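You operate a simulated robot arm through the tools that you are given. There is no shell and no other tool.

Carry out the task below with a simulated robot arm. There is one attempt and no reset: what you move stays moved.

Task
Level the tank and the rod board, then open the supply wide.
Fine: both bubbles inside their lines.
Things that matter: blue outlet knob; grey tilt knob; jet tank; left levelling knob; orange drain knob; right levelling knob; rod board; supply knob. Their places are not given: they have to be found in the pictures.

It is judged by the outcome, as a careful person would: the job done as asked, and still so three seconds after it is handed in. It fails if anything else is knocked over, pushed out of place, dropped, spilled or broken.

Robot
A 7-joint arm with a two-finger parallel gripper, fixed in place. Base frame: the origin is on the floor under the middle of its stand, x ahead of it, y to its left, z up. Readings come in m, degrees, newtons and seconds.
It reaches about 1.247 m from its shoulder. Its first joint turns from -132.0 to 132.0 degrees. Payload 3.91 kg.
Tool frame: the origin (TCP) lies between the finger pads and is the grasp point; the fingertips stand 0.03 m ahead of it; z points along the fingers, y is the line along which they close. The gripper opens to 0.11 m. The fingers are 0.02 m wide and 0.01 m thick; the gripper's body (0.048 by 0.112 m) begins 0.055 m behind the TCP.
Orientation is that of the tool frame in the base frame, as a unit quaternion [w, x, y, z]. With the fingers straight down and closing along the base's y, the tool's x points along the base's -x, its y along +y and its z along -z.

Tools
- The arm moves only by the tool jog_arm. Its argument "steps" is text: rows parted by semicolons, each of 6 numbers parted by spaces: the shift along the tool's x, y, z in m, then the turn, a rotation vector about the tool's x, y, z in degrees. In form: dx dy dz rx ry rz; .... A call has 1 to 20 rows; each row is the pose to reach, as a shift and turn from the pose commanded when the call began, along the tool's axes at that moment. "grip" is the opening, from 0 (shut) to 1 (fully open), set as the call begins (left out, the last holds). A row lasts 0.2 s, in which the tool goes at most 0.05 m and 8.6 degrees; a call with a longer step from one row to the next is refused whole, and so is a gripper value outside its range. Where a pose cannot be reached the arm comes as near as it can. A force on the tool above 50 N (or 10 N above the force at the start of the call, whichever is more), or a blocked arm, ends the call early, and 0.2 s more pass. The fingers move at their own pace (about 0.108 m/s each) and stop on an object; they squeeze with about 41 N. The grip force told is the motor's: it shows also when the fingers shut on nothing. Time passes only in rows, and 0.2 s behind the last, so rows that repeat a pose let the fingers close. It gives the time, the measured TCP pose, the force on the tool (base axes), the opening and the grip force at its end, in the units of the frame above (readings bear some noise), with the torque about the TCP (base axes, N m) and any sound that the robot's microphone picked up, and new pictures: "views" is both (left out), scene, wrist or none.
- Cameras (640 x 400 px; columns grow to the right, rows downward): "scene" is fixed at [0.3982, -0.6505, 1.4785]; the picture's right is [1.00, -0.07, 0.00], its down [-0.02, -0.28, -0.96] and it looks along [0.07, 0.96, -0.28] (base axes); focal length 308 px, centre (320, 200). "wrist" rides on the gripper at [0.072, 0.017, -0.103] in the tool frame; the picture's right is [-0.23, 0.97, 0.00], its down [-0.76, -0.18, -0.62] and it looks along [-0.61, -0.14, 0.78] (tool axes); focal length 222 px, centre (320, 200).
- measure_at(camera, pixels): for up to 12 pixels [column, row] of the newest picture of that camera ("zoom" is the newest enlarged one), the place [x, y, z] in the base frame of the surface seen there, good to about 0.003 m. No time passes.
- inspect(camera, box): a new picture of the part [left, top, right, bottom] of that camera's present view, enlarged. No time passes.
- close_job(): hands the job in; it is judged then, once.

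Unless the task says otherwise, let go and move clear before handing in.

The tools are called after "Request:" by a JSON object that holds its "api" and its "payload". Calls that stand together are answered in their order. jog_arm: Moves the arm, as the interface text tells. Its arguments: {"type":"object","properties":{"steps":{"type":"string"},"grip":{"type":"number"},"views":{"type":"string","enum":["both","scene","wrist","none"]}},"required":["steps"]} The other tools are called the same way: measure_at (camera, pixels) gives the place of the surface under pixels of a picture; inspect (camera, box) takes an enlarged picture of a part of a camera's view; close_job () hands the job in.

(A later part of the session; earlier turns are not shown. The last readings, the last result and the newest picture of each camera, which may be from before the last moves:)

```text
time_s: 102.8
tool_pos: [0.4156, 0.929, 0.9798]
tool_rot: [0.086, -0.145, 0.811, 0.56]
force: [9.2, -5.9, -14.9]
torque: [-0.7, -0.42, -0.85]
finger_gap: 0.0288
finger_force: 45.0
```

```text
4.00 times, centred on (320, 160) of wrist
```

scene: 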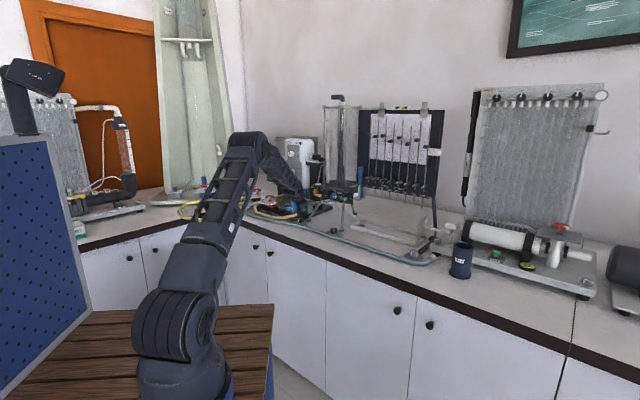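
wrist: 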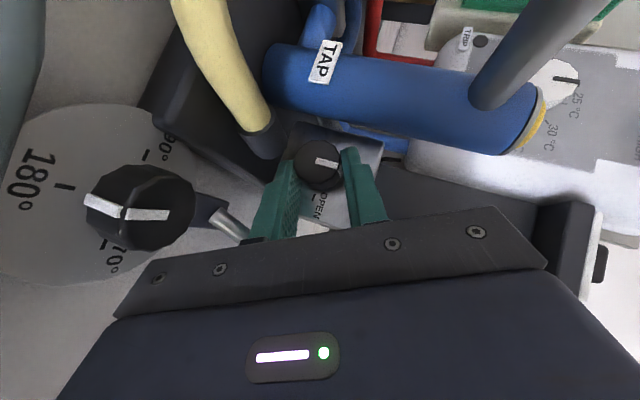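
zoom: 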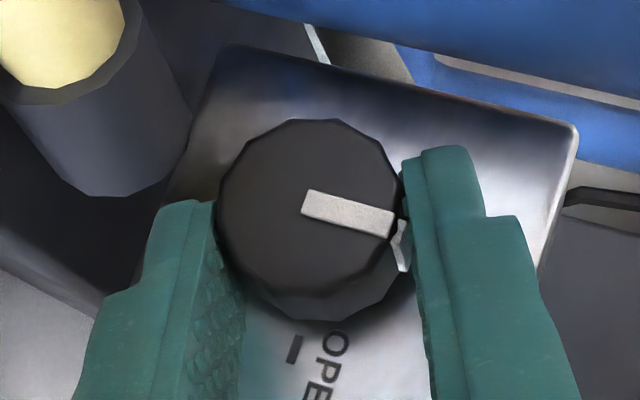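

Again the pointer stays at SHUT with about 0.5 Nm at slip, as if against a stop. While still gripping, I'll turn back counter-clockwise 24° and see whether the knob follows in that direction.

Request:
{"api": "jog_arm", "payload": {"steps": "0.0001 0.0023 0.0001 6.13 0 -5.14; 0.0004 0.0046 0.0005 12.26 0 -10.29; 0.0009 0.0068 0.0011 18.38 0 -15.43; 0.0009 0.0068 0.0011 18.38 0 -15.43", "views": "wrist"}}

Request:
{"api": "inspect", "payload": {"camera": "wrist", "box": [240, 110, 400, 210]}}

```text
time_s: 103.8
tool_pos: [0.4139, 0.9331, 0.9859]
tool_rot: [0.182, -0.238, 0.863, 0.407]
force: [16.8, -4.2, -11.8]
torque: [0.18, -0.67, -1.04]
finger_gap: 0.0287
finger_force: 44.8
```

wrist: 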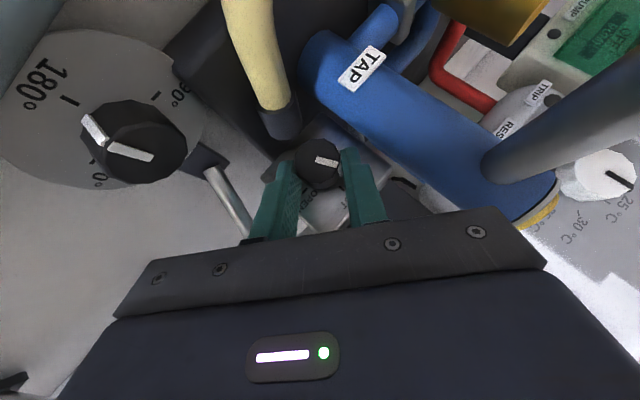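

```text
4.00 times, centred on (320, 160) of wrist
```

zoom: 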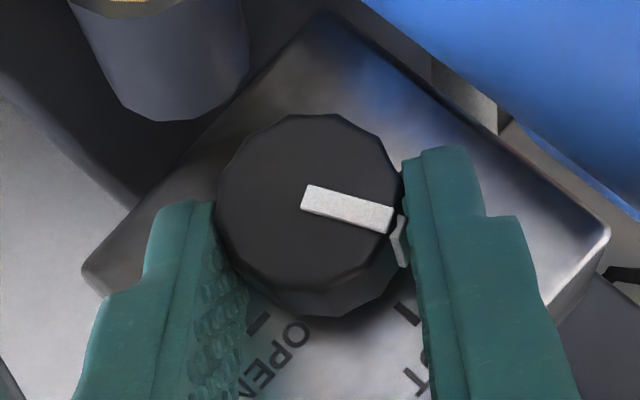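

The knob did follow counter-clockwise (pointer now rotated ~24° left of SHUT), so this valve opens counter-clockwise round to the OPEN tick, with SHUT as its stop. I'll continue counter-clockwise another 12° and confirm.

Request:
{"api": "jog_arm", "payload": {"steps": "0.0001 0.0018 0.0001 4.6 0 -3.86; 0.0002 0.0035 0.0003 9.19 0 -7.72; 0.0002 0.0035 0.0003 9.19 0 -7.72", "views": "wrist"}}

Request:
{"api": "inspect", "payload": {"camera": "wrist", "box": [240, 110, 400, 210]}}

Request:
{"api": "inspect", "payload": {"camera": "scene", "box": [298, 172, 338, 197]}}

Request:
{"api": "inspect", "payload": {"camera": "scene", "box": [300, 90, 460, 190]}}

```text
time_s: 104.6
tool_pos: [0.4104, 0.9342, 0.9879]
tool_rot: [0.228, -0.28, 0.874, 0.324]
force: [14.7, -5.5, -3.5]
torque: [0.26, -0.7, -0.86]
finger_gap: 0.029
finger_force: 44.8
```

wrist: 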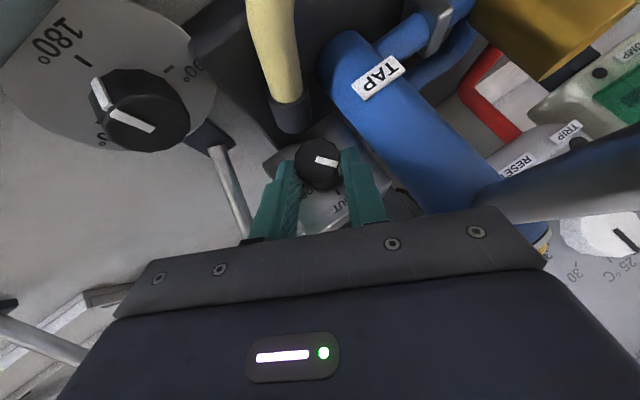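

```text
4.00 times, centred on (320, 160) of wrist
```

zoom: 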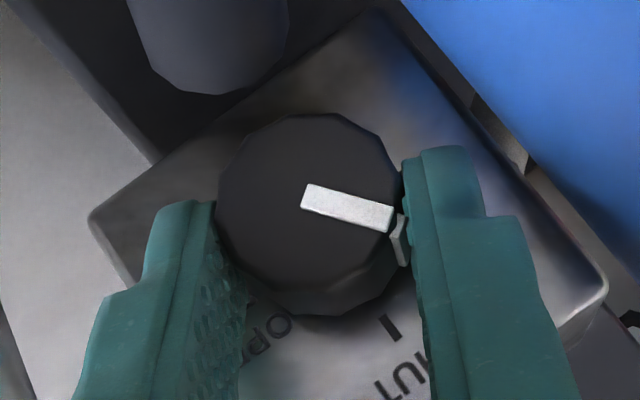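

```text
16.00 times, centred on (318, 184) of scene
```

zoom: 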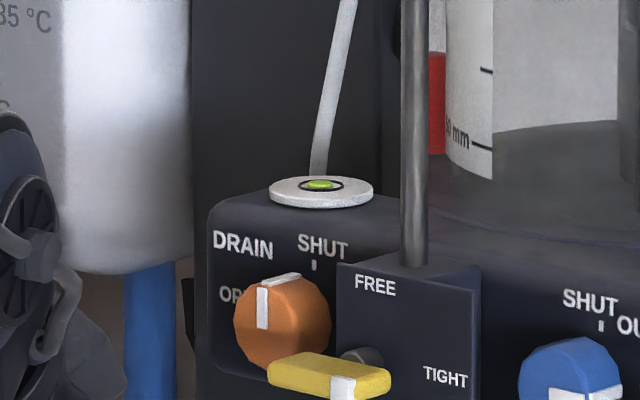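

```text
4.00 times, centred on (380, 140) of scene
```

zoom: 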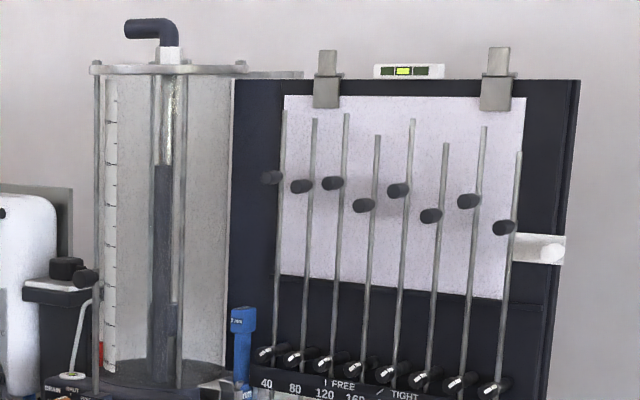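

Confirmed: the pointer has moved away from SHUT with hardly any torque, and the bubbles are undisturbed. I'll repeat: open, swing the wrist back 36°, grip, and turn counter-clockwise 36°.

Request:
{"api": "jog_arm", "payload": {"steps": "0 0 0 0 0 0; 0 0 0 0 0 0; 0.0001 -0.0021 0.0001 -5.52 0 4.63; 0.0003 -0.0042 0.0004 -11.03 0 9.26; 0.0008 -0.0062 0.0009 -16.55 0 13.89; 0.0013 -0.0081 0.0016 -22.06 0 18.52; 0.0021 -0.0099 0.0025 -27.58 0 23.15; 0.0021 -0.0099 0.0025 -27.58 0 23.15", "grip": 0.34, "views": "none"}}

Request:
{"api": "jog_arm", "payload": {"steps": "0 0 0 0 0 0; 0 0 0 0 0 0; 0 0 0 0 0 0", "grip": 0, "views": "none"}}

Request:
{"api": "jog_arm", "payload": {"steps": "0.0001 0.0021 0.0001 5.52 0 -4.63; 0.0003 0.0042 0.0004 11.03 0 -9.26; 0.0008 0.0062 0.0009 16.55 0 -13.89; 0.0013 0.0081 0.0016 22.06 0 -18.52; 0.0021 0.0099 0.0025 27.58 0 -23.15; 0.0021 0.0099 0.0025 27.58 0 -23.15", "views": "wrist"}}

Request:
{"api": "inspect", "payload": {"camera": "wrist", "box": [240, 110, 400, 210]}}

```text
time_s: 106.4
tool_pos: [0.4148, 0.9288, 0.9816]
tool_rot: [0.087, -0.145, 0.811, 0.561]
force: [-0.6, -0.1, 0.0]
torque: [0.03, 0.01, 0.04]
finger_gap: 0.0373
finger_force: 0.2
```

```text
time_s: 107.2
tool_pos: [0.4156, 0.929, 0.981]
tool_rot: [0.085, -0.146, 0.812, 0.559]
force: [4.6, -19.9, -15.4]
torque: [-0.66, 0.08, -0.61]
finger_gap: 0.0287
finger_force: 45.4
```

```text
time_s: 108.6
tool_pos: [0.4104, 0.9348, 0.9895]
tool_rot: [0.228, -0.278, 0.875, 0.323]
force: [11.4, -20.7, 0.6]
torque: [-0.33, -0.28, -0.46]
finger_gap: 0.0285
finger_force: 44.8
```

wrist: 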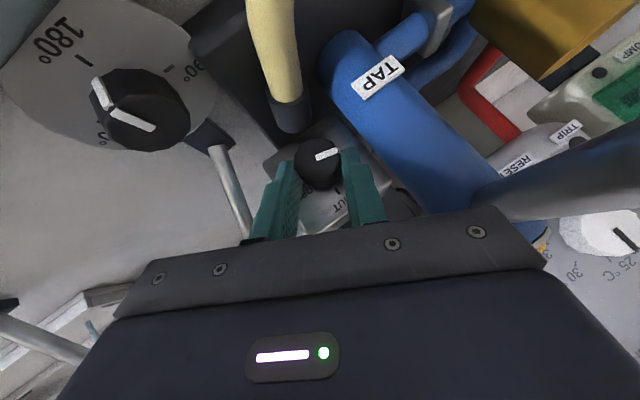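

```text
4.00 times, centred on (320, 160) of wrist
```

zoom: 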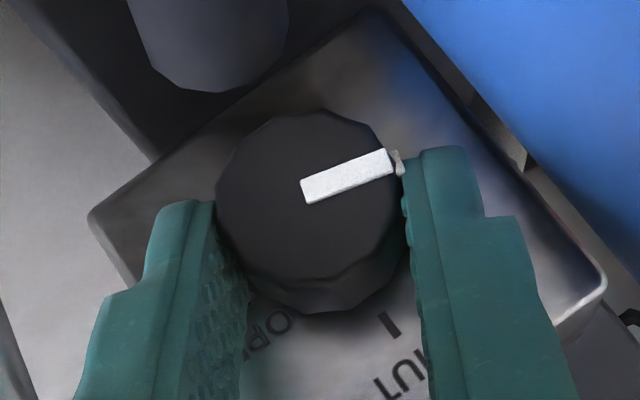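

The pointer has moved on to about 69° from SHUT, and a bluish streak has appeared at wrist (88,325), likely the jet starting. I'll look at the scene and continue with another 36° cycle.

Request:
{"api": "jog_arm", "payload": {"steps": "0 0 0 0 0 0; 0 0 0 0 0 0; 0.0001 -0.0021 0.0001 -5.52 0 4.63; 0.0003 -0.0042 0.0004 -11.03 0 9.26; 0.0008 -0.0062 0.0009 -16.55 0 13.89; 0.0013 -0.0081 0.0016 -22.06 0 18.52; 0.0021 -0.0099 0.0025 -27.58 0 23.15; 0.0021 -0.0099 0.0025 -27.58 0 23.15", "grip": 0.34, "views": "scene"}}

Request:
{"api": "inspect", "payload": {"camera": "scene", "box": [300, 90, 460, 190]}}

Request:
{"api": "inspect", "payload": {"camera": "scene", "box": [320, 170, 440, 260]}}

```text
time_s: 110.4
tool_pos: [0.4144, 0.929, 0.9804]
tool_rot: [0.087, -0.146, 0.811, 0.56]
force: [0.0, -0.6, -0.1]
torque: [-0.01, -0.01, -0.02]
finger_gap: 0.0374
finger_force: 0.1
```

scene: 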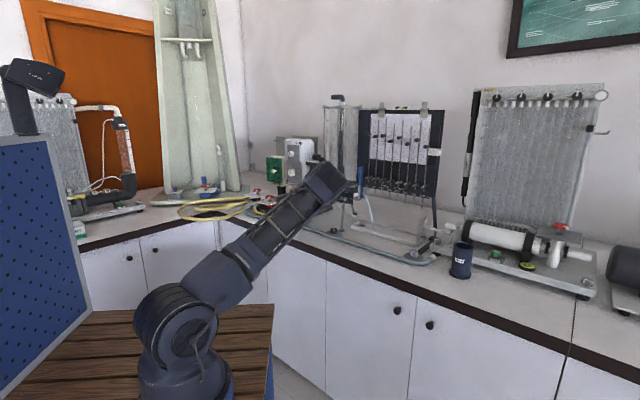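

```text
4.00 times, centred on (380, 140) of scene
```

zoom: 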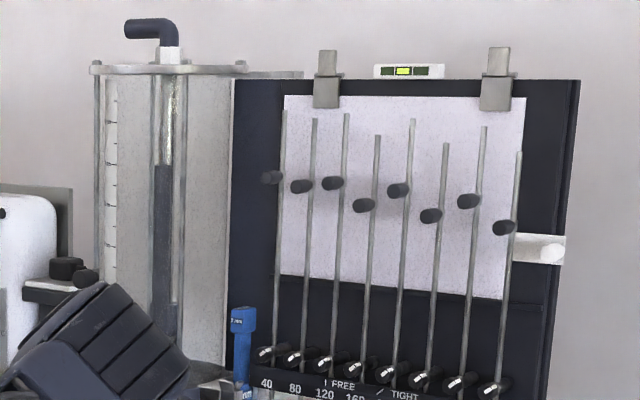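

```text
4.44 times, centred on (380, 215) of scene
```

zoom: 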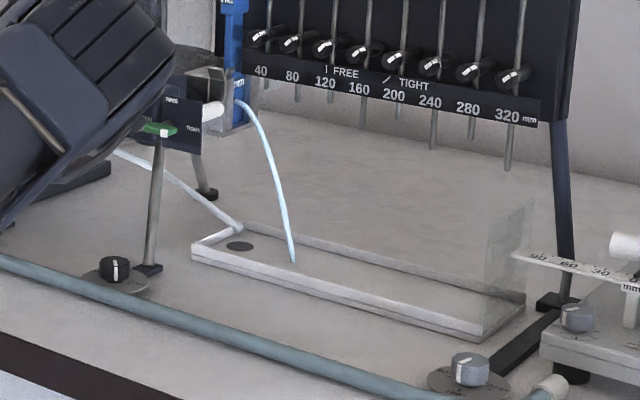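

Water is now flowing: a jet leaves the nozzle and lands in the tray at (293,262). I'll grip and keep turning counter-clockwise toward wide open.

Request:
{"api": "jog_arm", "payload": {"steps": "0 0 0 0 0 0; 0 0 0 0 0 0; 0 0 0 0 0 0", "grip": 0, "views": "none"}}

Request:
{"api": "jog_arm", "payload": {"steps": "0.0001 0.0021 0.0001 5.52 0 -4.63; 0.0003 0.0042 0.0004 11.03 0 -9.26; 0.0008 0.0062 0.0009 16.55 0 -13.89; 0.0013 0.0081 0.0016 22.06 0 -18.52; 0.0021 0.0099 0.0025 27.58 0 -23.15; 0.0021 0.0099 0.0025 27.58 0 -23.15", "views": "wrist"}}

Request:
{"api": "inspect", "payload": {"camera": "wrist", "box": [240, 110, 400, 210]}}

Request:
{"api": "inspect", "payload": {"camera": "scene", "box": [320, 170, 440, 260]}}

```text
time_s: 111.2
tool_pos: [0.4147, 0.9288, 0.9795]
tool_rot: [0.086, -0.146, 0.811, 0.56]
force: [3.5, -12.0, -10.7]
torque: [-0.26, -0.1, -0.5]
finger_gap: 0.028
finger_force: 44.7
```

```text
time_s: 112.6
tool_pos: [0.4102, 0.9349, 0.9878]
tool_rot: [0.229, -0.279, 0.876, 0.321]
force: [16.4, -7.6, -11.1]
torque: [0.49, -1.06, -0.78]
finger_gap: 0.0279
finger_force: 44.8
```

wrist: 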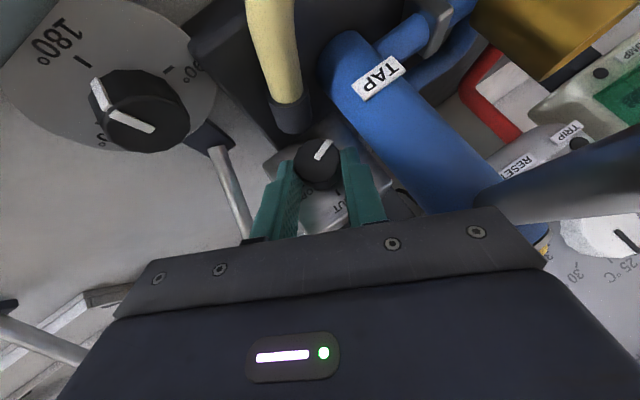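

```text
4.00 times, centred on (320, 160) of wrist
```

zoom: 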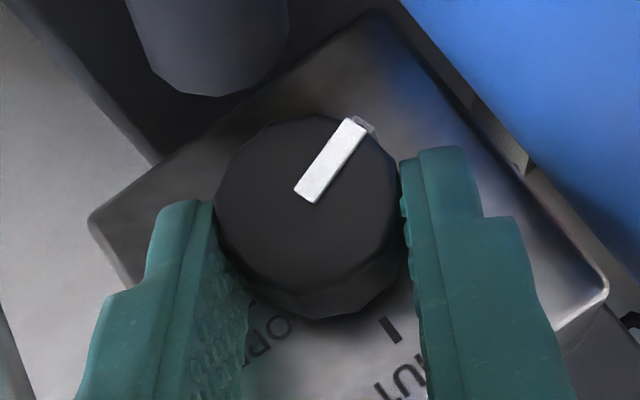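

```text
4.44 times, centred on (380, 215) of scene
```

zoom: 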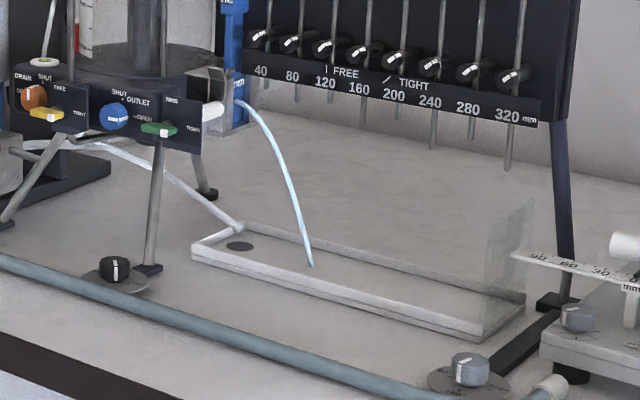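

The pointer is now about 107° round and the jet grows, landing inside the tray. I'll do the next cycle.

Request:
{"api": "jog_arm", "payload": {"steps": "0 0 0 0 0 0; 0 0 0 0 0 0; 0.0001 -0.0021 0.0001 -5.52 0 4.63; 0.0003 -0.0042 0.0004 -11.03 0 9.26; 0.0008 -0.0062 0.0009 -16.55 0 13.89; 0.0013 -0.0081 0.0016 -22.06 0 18.52; 0.0021 -0.0099 0.0025 -27.58 0 23.15; 0.0021 -0.0099 0.0025 -27.58 0 23.15", "grip": 0.34, "views": "none"}}

Request:
{"api": "jog_arm", "payload": {"steps": "0 0 0 0 0 0; 0 0 0 0 0 0; 0 0 0 0 0 0", "grip": 0, "views": "none"}}

Request:
{"api": "jog_arm", "payload": {"steps": "0.0001 0.0021 0.0001 5.52 0 -4.63; 0.0003 0.0042 0.0004 11.03 0 -9.26; 0.0008 0.0062 0.0009 16.55 0 -13.89; 0.0013 0.0081 0.0016 22.06 0 -18.52; 0.0021 0.0099 0.0025 27.58 0 -23.15; 0.0021 0.0099 0.0025 27.58 0 -23.15", "views": "wrist"}}

Request:
{"api": "inspect", "payload": {"camera": "wrist", "box": [240, 110, 400, 210]}}

Request:
{"api": "inspect", "payload": {"camera": "scene", "box": [320, 170, 440, 260]}}

```text
time_s: 114.4
tool_pos: [0.4151, 0.9288, 0.9816]
tool_rot: [0.086, -0.144, 0.811, 0.56]
force: [0.9, -1.4, -0.8]
torque: [-0.03, 0.0, 0.01]
finger_gap: 0.0374
finger_force: 0.1
```

```text
time_s: 115.2
tool_pos: [0.416, 0.9285, 0.9813]
tool_rot: [0.086, -0.146, 0.812, 0.559]
force: [4.8, -16.3, -16.0]
torque: [-0.53, -0.03, -0.32]
finger_gap: 0.0282
finger_force: 45.7
```

```text
time_s: 116.6
tool_pos: [0.4094, 0.9351, 0.9882]
tool_rot: [0.228, -0.28, 0.875, 0.323]
force: [10.0, -11.2, -13.0]
torque: [0.07, -0.63, -0.59]
finger_gap: 0.0279
finger_force: 44.9
```

wrist: 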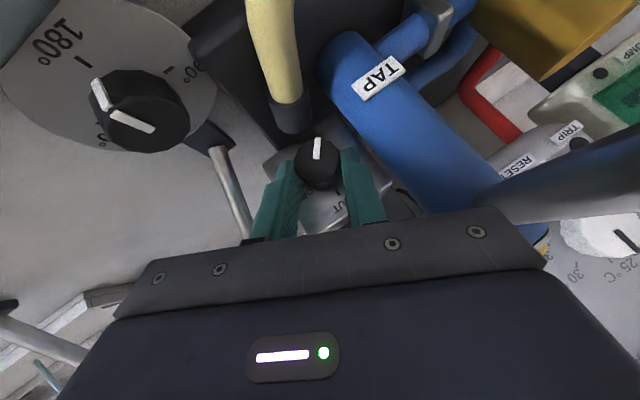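

```text
4.00 times, centred on (320, 160) of wrist
```

zoom: 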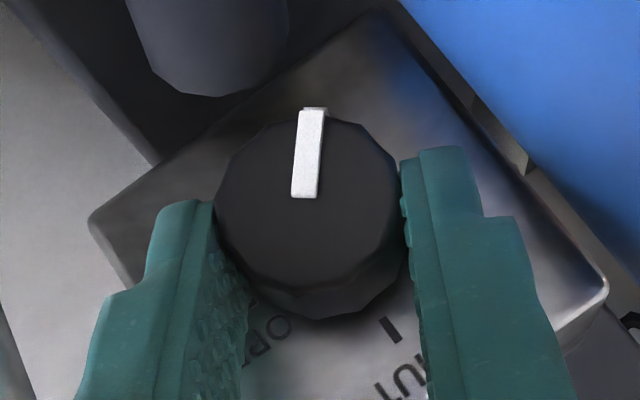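

```text
4.44 times, centred on (380, 215) of scene
```

zoom: 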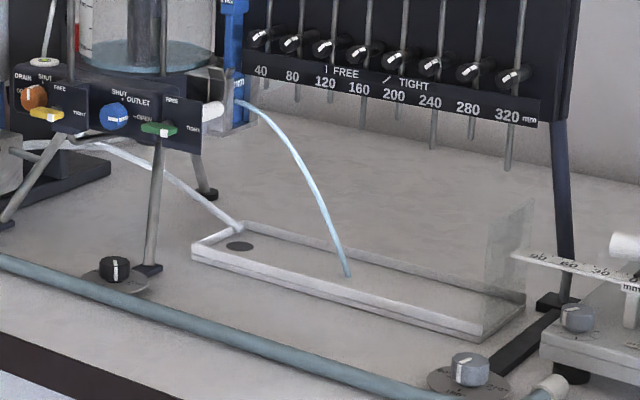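

About 140° round now; the tank is filling and the jet stays within the tray. Next cycle.

Request:
{"api": "jog_arm", "payload": {"steps": "0 0 0 0 0 0; 0 0 0 0 0 0; 0.0001 -0.0021 0.0001 -5.52 0 4.63; 0.0003 -0.0042 0.0004 -11.03 0 9.26; 0.0008 -0.0062 0.0009 -16.55 0 13.89; 0.0013 -0.0081 0.0016 -22.06 0 18.52; 0.0021 -0.0099 0.0025 -27.58 0 23.15; 0.0021 -0.0099 0.0025 -27.58 0 23.15", "grip": 0.34, "views": "none"}}

Request:
{"api": "jog_arm", "payload": {"steps": "0 0 0 0 0 0; 0 0 0 0 0 0; 0 0 0 0 0 0", "grip": 0, "views": "none"}}

Request:
{"api": "jog_arm", "payload": {"steps": "0.0001 0.0021 0.0001 5.52 0 -4.63; 0.0003 0.0042 0.0004 11.03 0 -9.26; 0.0008 0.0062 0.0009 16.55 0 -13.89; 0.0013 0.0081 0.0016 22.06 0 -18.52; 0.0021 0.0099 0.0025 27.58 0 -23.15; 0.0021 0.0099 0.0025 27.58 0 -23.15", "views": "wrist"}}

Request:
{"api": "inspect", "payload": {"camera": "wrist", "box": [240, 110, 400, 210]}}

Request:
{"api": "inspect", "payload": {"camera": "scene", "box": [320, 170, 440, 260]}}

```text
time_s: 118.4
tool_pos: [0.4141, 0.9297, 0.9809]
tool_rot: [0.086, -0.145, 0.811, 0.56]
force: [-0.5, -0.4, -0.2]
torque: [0.01, 0.0, 0.0]
finger_gap: 0.0373
finger_force: 0.1
```

```text
time_s: 119.2
tool_pos: [0.4152, 0.9298, 0.979]
tool_rot: [0.085, -0.147, 0.812, 0.559]
force: [3.8, -15.4, -13.4]
torque: [-0.79, 0.28, -0.54]
finger_gap: 0.0285
finger_force: 45.3
```

```text
time_s: 120.6
tool_pos: [0.4089, 0.9349, 0.9881]
tool_rot: [0.228, -0.279, 0.875, 0.323]
force: [11.8, -5.3, 4.4]
torque: [0.34, -0.56, -0.75]
finger_gap: 0.0284
finger_force: 44.6
```

wrist: 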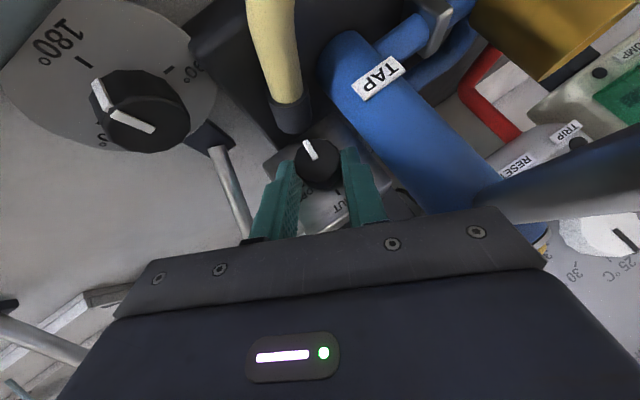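

```text
4.00 times, centred on (320, 160) of wrist
```

zoom: 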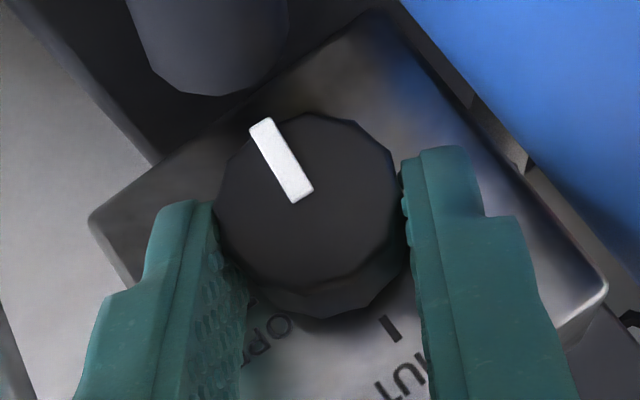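

```text
4.44 times, centred on (380, 215) of scene
```

zoom: 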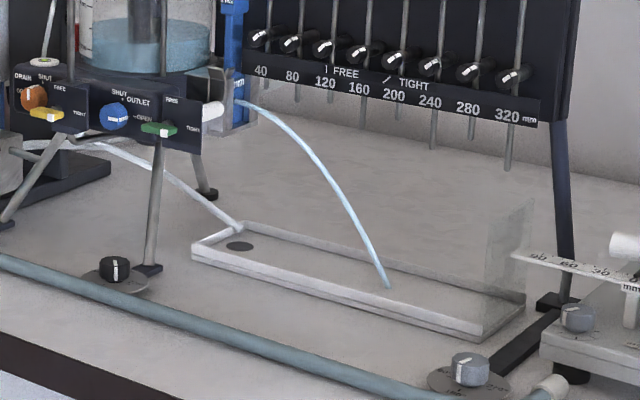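

About 170° round. The tank level is rising and the jet still falls inside the tray. Next cycle.

Request:
{"api": "jog_arm", "payload": {"steps": "0 0 0 0 0 0; 0 0 0 0 0 0; 0.0001 -0.0021 0.0001 -5.52 0 4.63; 0.0003 -0.0042 0.0004 -11.03 0 9.26; 0.0008 -0.0062 0.0009 -16.55 0 13.89; 0.0013 -0.0081 0.0016 -22.06 0 18.52; 0.0021 -0.0099 0.0025 -27.58 0 23.15; 0.0021 -0.0099 0.0025 -27.58 0 23.15", "grip": 0.34, "views": "none"}}

Request:
{"api": "jog_arm", "payload": {"steps": "0 0 0 0 0 0; 0 0 0 0 0 0; 0 0 0 0 0 0", "grip": 0, "views": "none"}}

Request:
{"api": "jog_arm", "payload": {"steps": "0.0001 0.0021 0.0001 5.52 0 -4.63; 0.0003 0.0042 0.0004 11.03 0 -9.26; 0.0008 0.0062 0.0009 16.55 0 -13.89; 0.0013 0.0081 0.0016 22.06 0 -18.52; 0.0021 0.0099 0.0025 27.58 0 -23.15; 0.0021 0.0099 0.0025 27.58 0 -23.15", "views": "wrist"}}

Request:
{"api": "inspect", "payload": {"camera": "wrist", "box": [240, 110, 400, 210]}}

Request:
{"api": "inspect", "payload": {"camera": "scene", "box": [300, 120, 460, 260]}}

```text
time_s: 122.4
tool_pos: [0.4145, 0.9286, 0.9829]
tool_rot: [0.086, -0.145, 0.811, 0.56]
force: [-1.1, -0.2, 0.2]
torque: [0.01, 0.01, 0.0]
finger_gap: 0.0377
finger_force: 0.2
```

```text
time_s: 123.2
tool_pos: [0.4141, 0.9282, 0.9795]
tool_rot: [0.086, -0.146, 0.812, 0.559]
force: [4.2, -19.7, -16.2]
torque: [-0.85, 0.27, -0.53]
finger_gap: 0.0287
finger_force: 45.4
```

```text
time_s: 124.6
tool_pos: [0.4084, 0.9343, 0.9878]
tool_rot: [0.228, -0.279, 0.875, 0.323]
force: [14.2, 7.5, -6.3]
torque: [0.32, -0.59, -0.95]
finger_gap: 0.0286
finger_force: 45.2
```

wrist: 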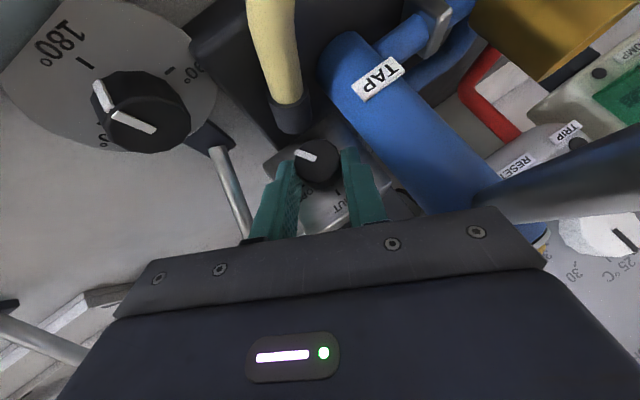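

```text
4.00 times, centred on (320, 160) of wrist
```

zoom: 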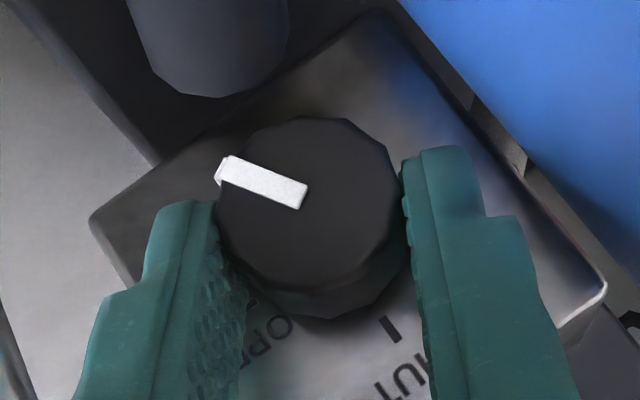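

```text
2.86 times, centred on (380, 190) of scene
```

zoom: 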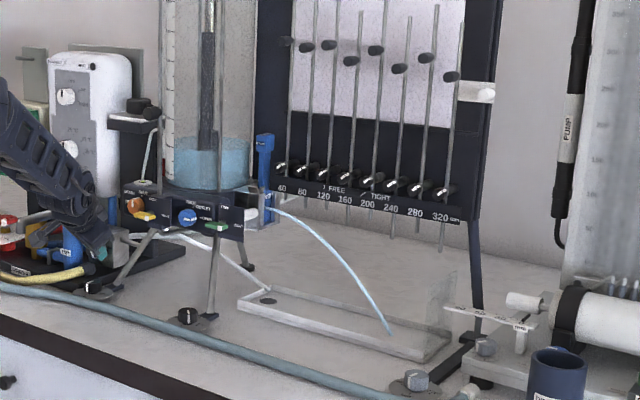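

The pointer is about 208° round and points left-down; the pointer's ridge may sit under a finger next, but the opening leaves room for it. I'll do the next cycle and watch.

Request:
{"api": "jog_arm", "payload": {"steps": "0 0 0 0 0 0; 0 0 0 0 0 0; 0.0001 -0.0021 0.0001 -5.52 0 4.63; 0.0003 -0.0042 0.0004 -11.03 0 9.26; 0.0008 -0.0062 0.0009 -16.55 0 13.89; 0.0013 -0.0081 0.0016 -22.06 0 18.52; 0.0021 -0.0099 0.0025 -27.58 0 23.15; 0.0021 -0.0099 0.0025 -27.58 0 23.15", "grip": 0.35, "views": "wrist"}}

Request:
{"api": "inspect", "payload": {"camera": "wrist", "box": [240, 110, 400, 210]}}

Request:
{"api": "jog_arm", "payload": {"steps": "0 0 0 0 0 0; 0 0 0 0 0 0; 0 0 0 0 0 0", "grip": 0, "views": "none"}}

```text
time_s: 126.4
tool_pos: [0.4153, 0.9303, 0.9826]
tool_rot: [0.087, -0.145, 0.811, 0.56]
force: [0.0, -0.5, -0.3]
torque: [-0.01, -0.01, 0.01]
finger_gap: 0.0386
finger_force: 0.0
```

wrist: 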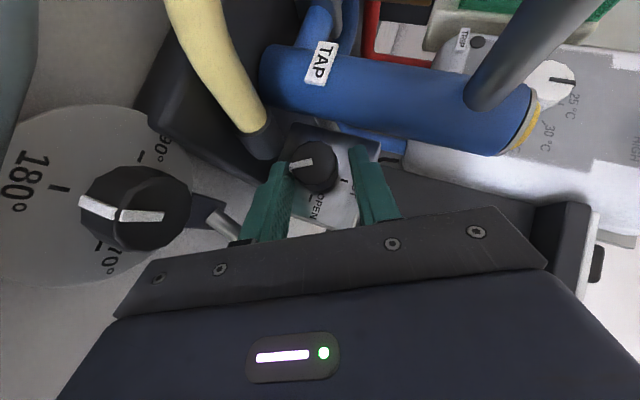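

```text
4.00 times, centred on (320, 160) of wrist
```

zoom: 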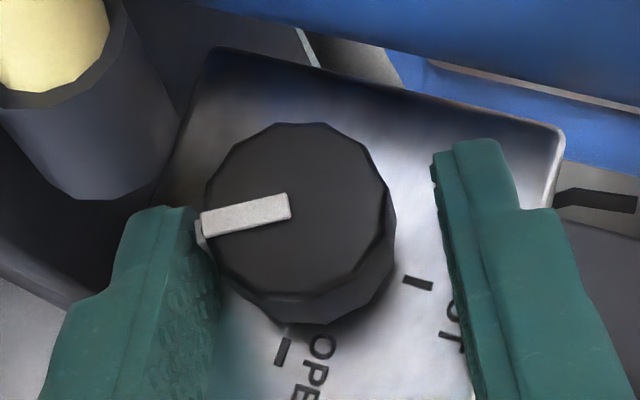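

```text
time_s: 127.2
tool_pos: [0.416, 0.9288, 0.9795]
tool_rot: [0.086, -0.146, 0.812, 0.559]
force: [5.0, -18.9, -15.8]
torque: [-0.7, 0.14, -0.6]
finger_gap: 0.0286
finger_force: 45.3
```

Gripped on the knob proper (gap 0.0286). I'll turn 36° counter-clockwise.

Request:
{"api": "jog_arm", "payload": {"steps": "0.0001 0.0021 0.0001 5.52 0 -4.63; 0.0003 0.0042 0.0004 11.03 0 -9.26; 0.0008 0.0062 0.0009 16.55 0 -13.89; 0.0013 0.0081 0.0016 22.06 0 -18.52; 0.0021 0.0099 0.0025 27.58 0 -23.15; 0.0021 0.0099 0.0025 27.58 0 -23.15", "views": "wrist"}}

Request:
{"api": "inspect", "payload": {"camera": "scene", "box": [300, 120, 460, 260]}}

Request:
{"api": "inspect", "payload": {"camera": "wrist", "box": [240, 110, 400, 210]}}

```text
time_s: 128.6
tool_pos: [0.4108, 0.935, 0.9872]
tool_rot: [0.228, -0.28, 0.875, 0.323]
force: [13.1, 2.5, -1.6]
torque: [0.25, -0.47, -0.76]
finger_gap: 0.0287
finger_force: 45.2
```

wrist: 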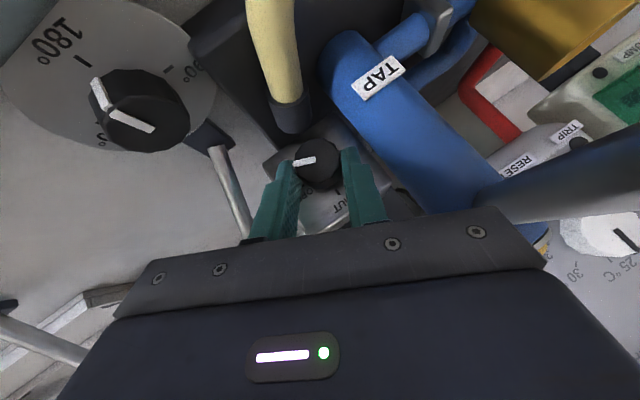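

```text
2.86 times, centred on (380, 190) of scene
```

zoom: 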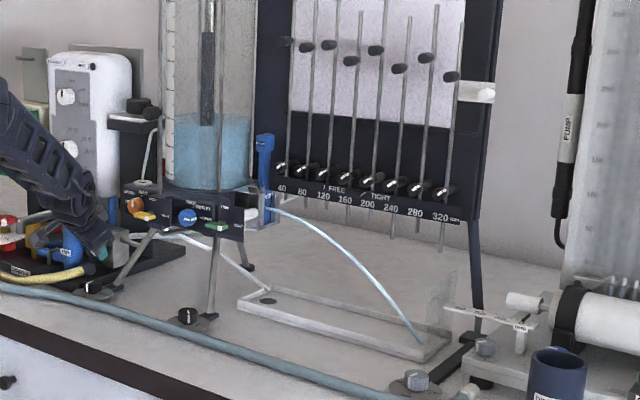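

```text
4.00 times, centred on (320, 160) of wrist
```

zoom: 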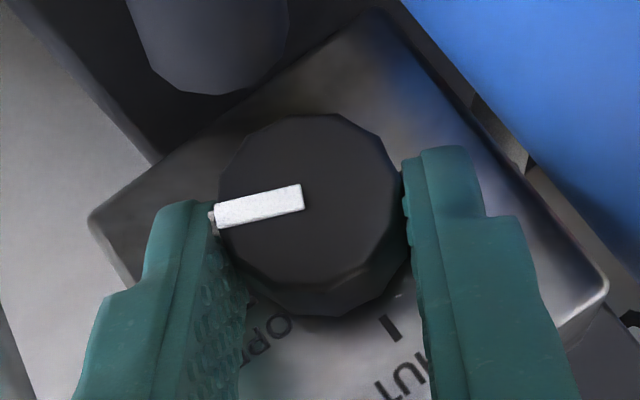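

The tank is filling and the jet now reaches near the tray's end plate. I'll measure the pointer's endpoints to see how far it is from OPEN.

Request:
{"api": "measure_at", "payload": {"camera": "wrist", "pixels": [[313.5, 159.5], [305, 161.5], [296, 163.7], [325, 155], [337, 192], [331, 197]]}}

Request:
{"api": "inspect", "payload": {"camera": "scene", "box": [300, 80, 460, 180]}}

```text
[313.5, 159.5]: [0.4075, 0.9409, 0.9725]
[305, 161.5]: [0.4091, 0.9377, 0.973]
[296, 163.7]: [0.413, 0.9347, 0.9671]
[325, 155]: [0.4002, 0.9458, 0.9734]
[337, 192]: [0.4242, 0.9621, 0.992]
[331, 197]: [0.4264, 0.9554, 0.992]
```

```text
4.00 times, centred on (380, 130) of scene
```

zoom: 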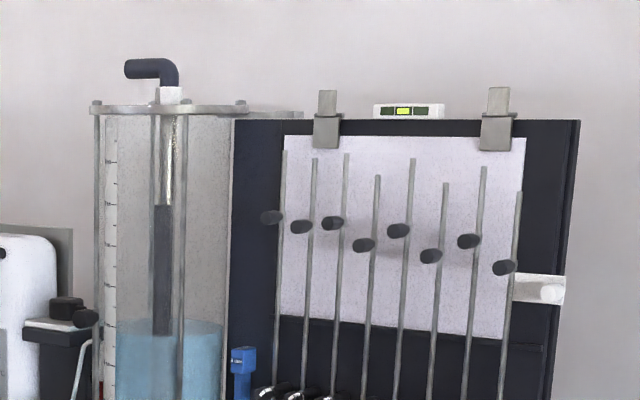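

The pointer is about 237° round from SHUT, so roughly 33° remain to OPEN. One more cycle should bring it there.

Request:
{"api": "jog_arm", "payload": {"steps": "0 0 0 0 0 0; 0 0 0 0 0 0; 0.0001 -0.0021 0.0001 -5.52 0 4.63; 0.0003 -0.0042 0.0004 -11.03 0 9.26; 0.0008 -0.0062 0.0009 -16.55 0 13.89; 0.0013 -0.0081 0.0016 -22.06 0 18.52; 0.0021 -0.0099 0.0025 -27.58 0 23.15; 0.0021 -0.0099 0.0025 -27.58 0 23.15", "grip": 0.35, "views": "none"}}

Request:
{"api": "jog_arm", "payload": {"steps": "0 0 0 0 0 0; 0 0 0 0 0 0; 0 0 0 0 0 0", "grip": 0, "views": "wrist"}}

Request:
{"api": "inspect", "payload": {"camera": "wrist", "box": [240, 110, 400, 210]}}

```text
time_s: 130.4
tool_pos: [0.4149, 0.9301, 0.9817]
tool_rot: [0.086, -0.146, 0.811, 0.56]
force: [0.4, 0.1, 0.1]
torque: [0.0, 0.0, -0.02]
finger_gap: 0.0386
finger_force: 0.1
```

```text
time_s: 131.2
tool_pos: [0.4157, 0.93, 0.98]
tool_rot: [0.086, -0.146, 0.812, 0.559]
force: [4.5, -14.4, -11.2]
torque: [-0.59, 0.19, -0.54]
finger_gap: 0.0284
finger_force: 45.3
```

wrist: 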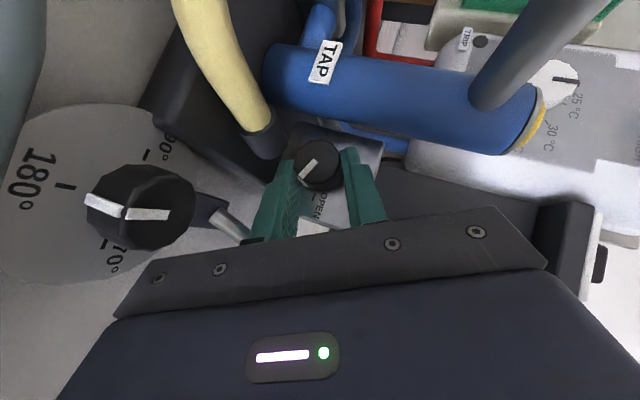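

```text
4.00 times, centred on (320, 160) of wrist
```

zoom: 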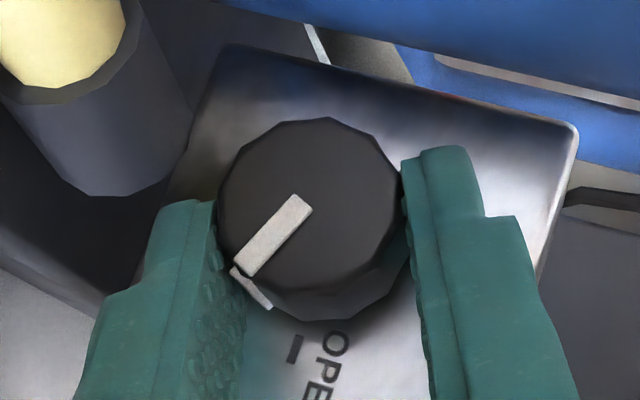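

The pointer is close to the OPEN tick at (293,348). I'll turn the last ~34° counter-clockwise.

Request:
{"api": "jog_arm", "payload": {"steps": "0.0001 0.0021 0.0001 5.52 0 -4.63; 0.0003 0.0042 0.0004 11.03 0 -9.26; 0.0008 0.0062 0.0009 16.55 0 -13.89; 0.0013 0.0081 0.0016 22.06 0 -18.52; 0.0021 0.0099 0.0025 27.58 0 -23.15; 0.0021 0.0099 0.0025 27.58 0 -23.15", "views": "wrist"}}

Request:
{"api": "inspect", "payload": {"camera": "wrist", "box": [240, 110, 400, 210]}}

Request:
{"api": "inspect", "payload": {"camera": "scene", "box": [300, 120, 460, 260]}}

```text
time_s: 132.6
tool_pos: [0.4086, 0.936, 0.9878]
tool_rot: [0.228, -0.279, 0.875, 0.324]
force: [12.7, 8.6, -6.5]
torque: [0.68, -0.59, -0.66]
finger_gap: 0.0288
finger_force: 44.9
```

wrist: 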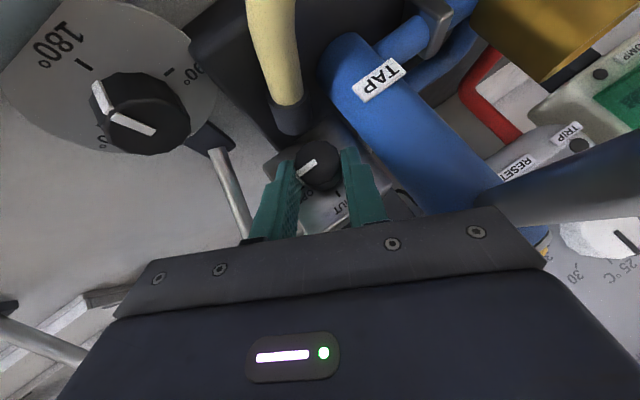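

```text
4.00 times, centred on (320, 160) of wrist
```

zoom: 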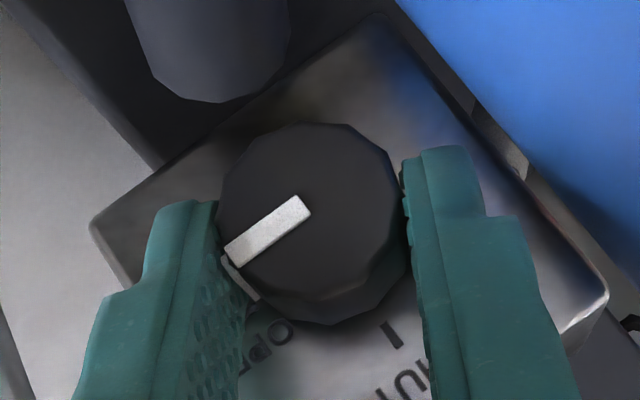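

```text
2.86 times, centred on (380, 190) of scene
```

zoom: 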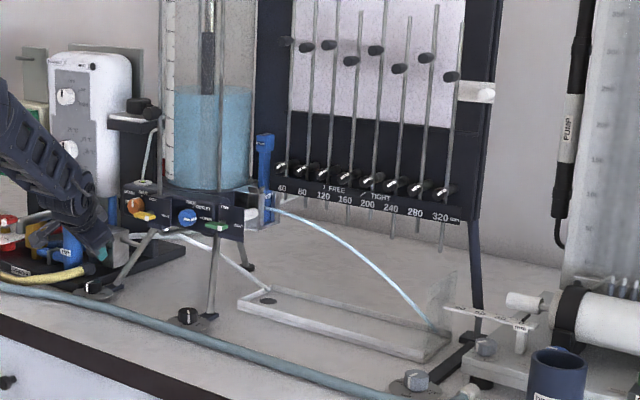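

The water level keeps rising and the jet now lands at the splash plate end of the tray. I'll measure the pointer again.

Request:
{"api": "measure_at", "payload": {"camera": "wrist", "pixels": [[314, 161.5], [306, 168], [299, 173], [312, 158], [320, 190], [337, 192], [308, 194]]}}

Request:
{"api": "inspect", "payload": {"camera": "wrist", "box": [280, 145, 344, 185]}}

```text
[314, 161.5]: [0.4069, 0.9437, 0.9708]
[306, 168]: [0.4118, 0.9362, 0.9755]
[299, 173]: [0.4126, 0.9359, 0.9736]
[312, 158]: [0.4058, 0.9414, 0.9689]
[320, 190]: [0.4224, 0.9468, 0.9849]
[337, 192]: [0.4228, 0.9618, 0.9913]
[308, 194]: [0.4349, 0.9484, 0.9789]
```

```text
10.00 times, centred on (312, 165) of wrist
```

zoom: 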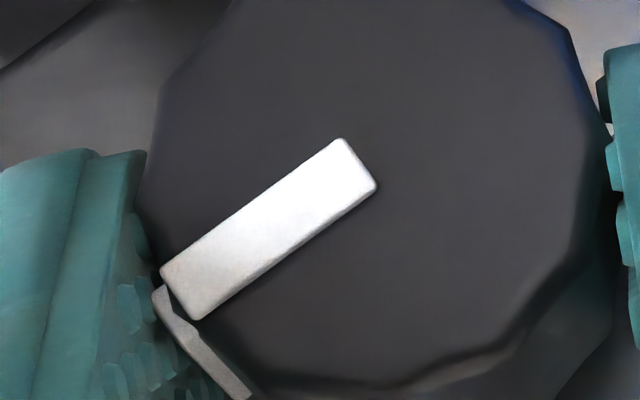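

The pointer now points to the right, near the OPEN tick. I'll open the fingers, back off, and look at the knob unobstructed.

Request:
{"api": "jog_arm", "payload": {"steps": "0 0 0 0 0 0; 0 0 0 0 0 0; 0 0 -0.02 0 0 0; 0 0 -0.05 0 0 0; 0 0 -0.09 0 0 0; 0 0 -0.12 0 0 0; 0 0 -0.12 0 0 0", "grip": 0.36}}

Request:
{"api": "inspect", "payload": {"camera": "wrist", "box": [280, 75, 360, 125]}}

Request:
{"api": "inspect", "payload": {"camera": "scene", "box": [284, 194, 324, 219]}}

Request:
{"api": "inspect", "payload": {"camera": "scene", "box": [300, 80, 460, 260]}}

Request:
{"api": "inspect", "payload": {"camera": "scene", "box": [298, 172, 338, 197]}}

```text
time_s: 134.2
tool_pos: [0.3831, 0.8511, 1.0716]
tool_rot: [0.228, -0.279, 0.875, 0.323]
force: [-0.6, -0.2, -0.1]
torque: [-0.01, -0.01, 0.03]
finger_gap: 0.0398
finger_force: 0.0
```

scene: 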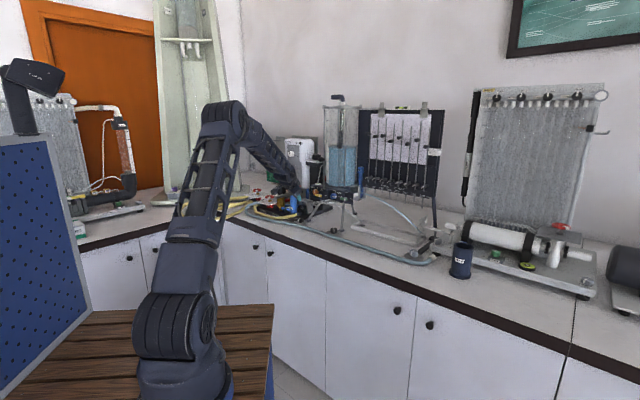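
wrist: 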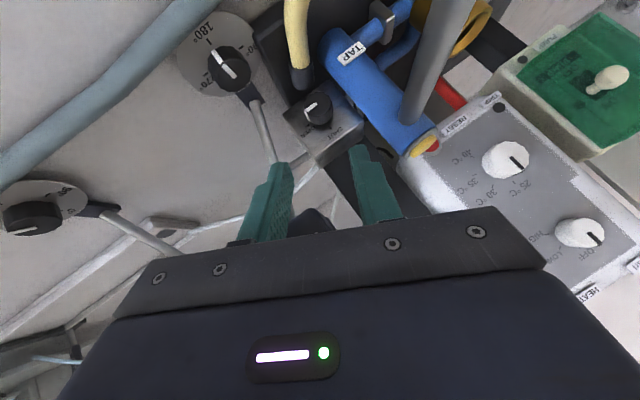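

```text
8.00 times, centred on (320, 100) of wrist
```

zoom: 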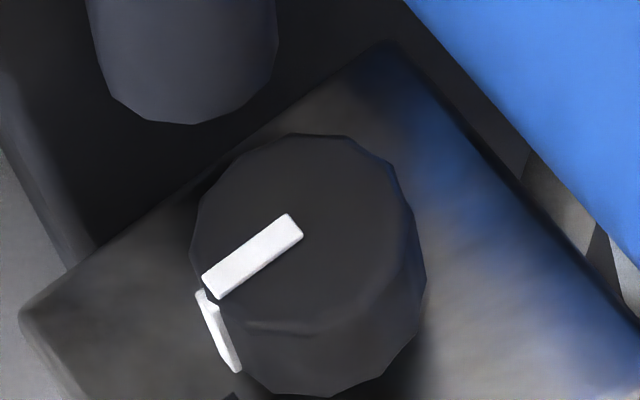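

```text
16.00 times, centred on (304, 206) of scene
```

zoom: 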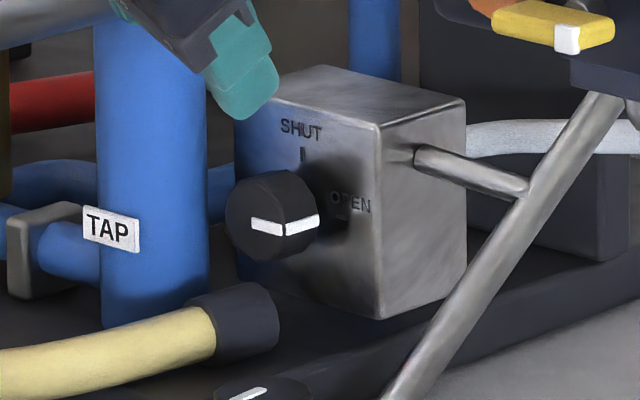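

```text
2.22 times, centred on (380, 170) of scene
```

zoom: 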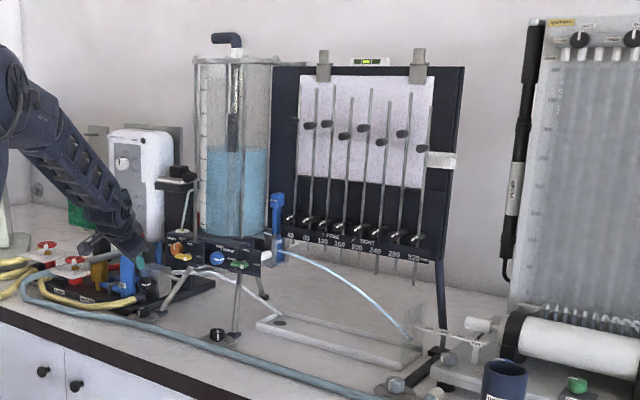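

```text
16.00 times, centred on (318, 184) of scene
```

zoom: 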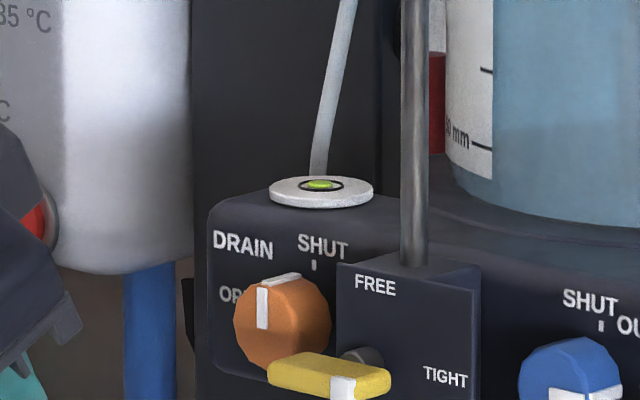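

The knob's pointer now matches OPEN (same look as the outlet knob at OPEN), the tank's bubble is still centred, and the jet meets the splash plate. I'll withdraw the arm fully clear and check everything, including the board's vial and the jet's landing.

Request:
{"api": "jog_arm", "payload": {"steps": "0.03 0 -0.03 0 0 0; 0.06 0 -0.06 0 0 0; 0.09 0 -0.09 0 0 0; 0.12 0 -0.12 0 0 0; 0.15 0 -0.15 0 0 0; 0.15 0 -0.15 0 0 0", "grip": 0.36}}

Request:
{"api": "inspect", "payload": {"camera": "scene", "box": [384, 96, 424, 121]}}

Request:
{"api": "inspect", "payload": {"camera": "scene", "box": [298, 172, 338, 197]}}

Request:
{"api": "inspect", "payload": {"camera": "scene", "box": [360, 190, 450, 250]}}

Request:
{"api": "inspect", "payload": {"camera": "scene", "box": [310, 85, 390, 175]}}

Request:
{"api": "inspect", "payload": {"camera": "scene", "box": [284, 194, 324, 219]}}

```text
time_s: 135.6
tool_pos: [0.2376, 0.6969, 1.0876]
tool_rot: [0.227, -0.28, 0.875, 0.323]
force: [-0.3, -0.4, 0.5]
torque: [-0.03, -0.03, -0.01]
finger_gap: 0.0399
finger_force: 0.1
```

scene: 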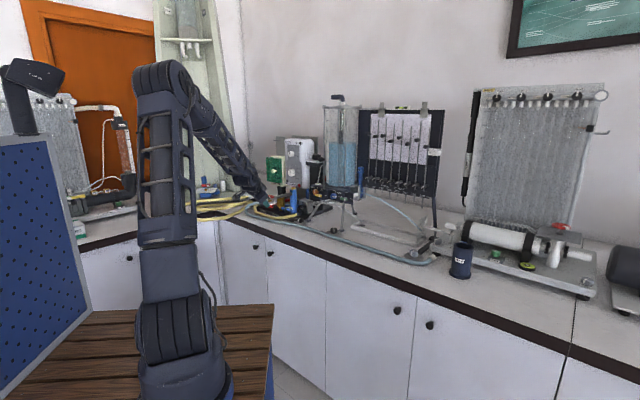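
wrist: 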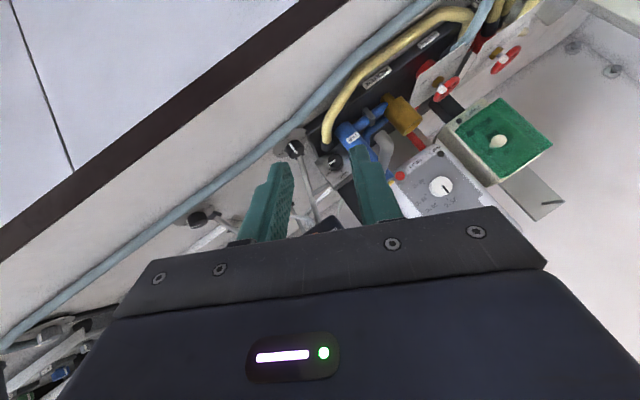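

```text
16.00 times, centred on (404, 108) of scene
```

zoom: 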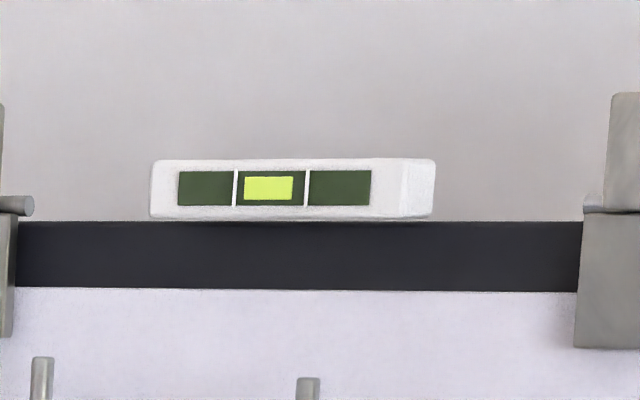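

```text
16.00 times, centred on (318, 184) of scene
```

zoom: 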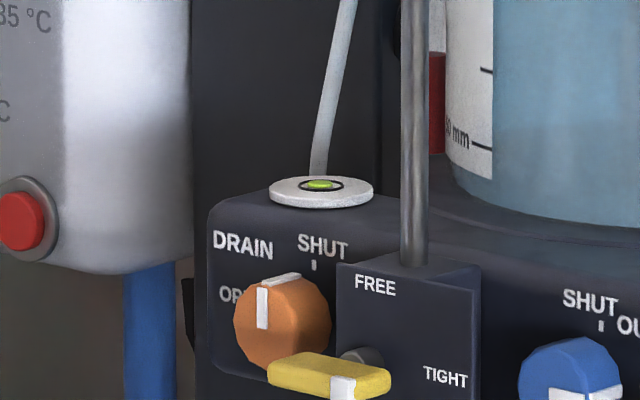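

```text
6.67 times, centred on (405, 220) of scene
```

zoom: 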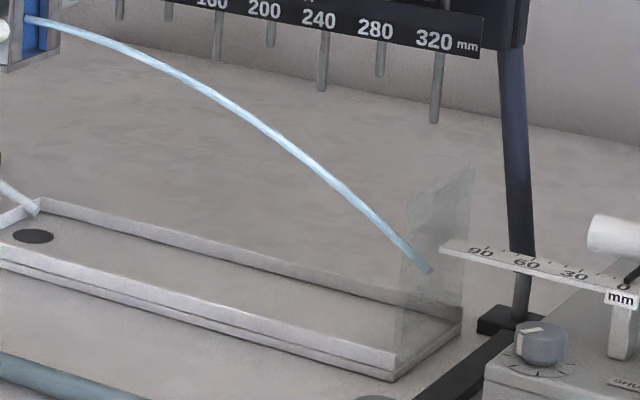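

```text
4.44 times, centred on (350, 130) of scene
```

zoom: 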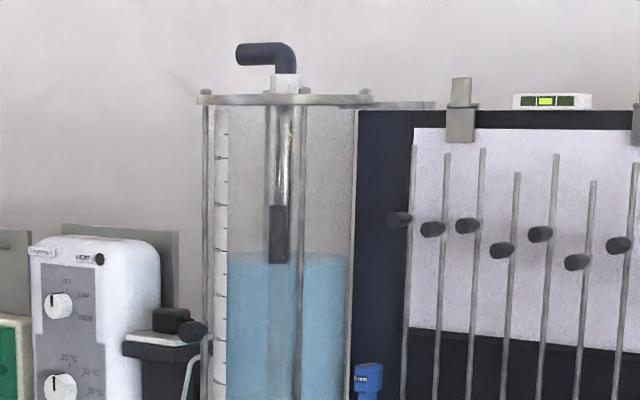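

```text
16.00 times, centred on (304, 206) of scene
```

zoom: 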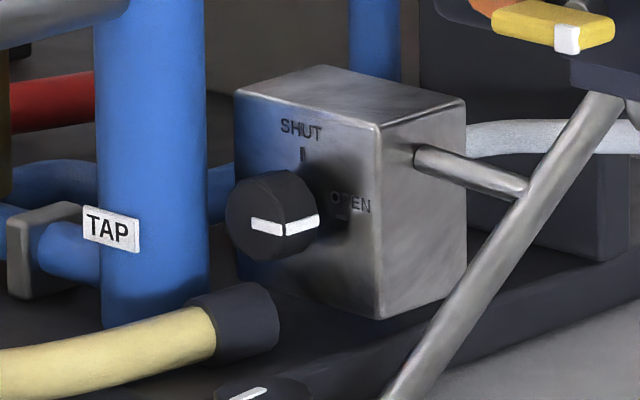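

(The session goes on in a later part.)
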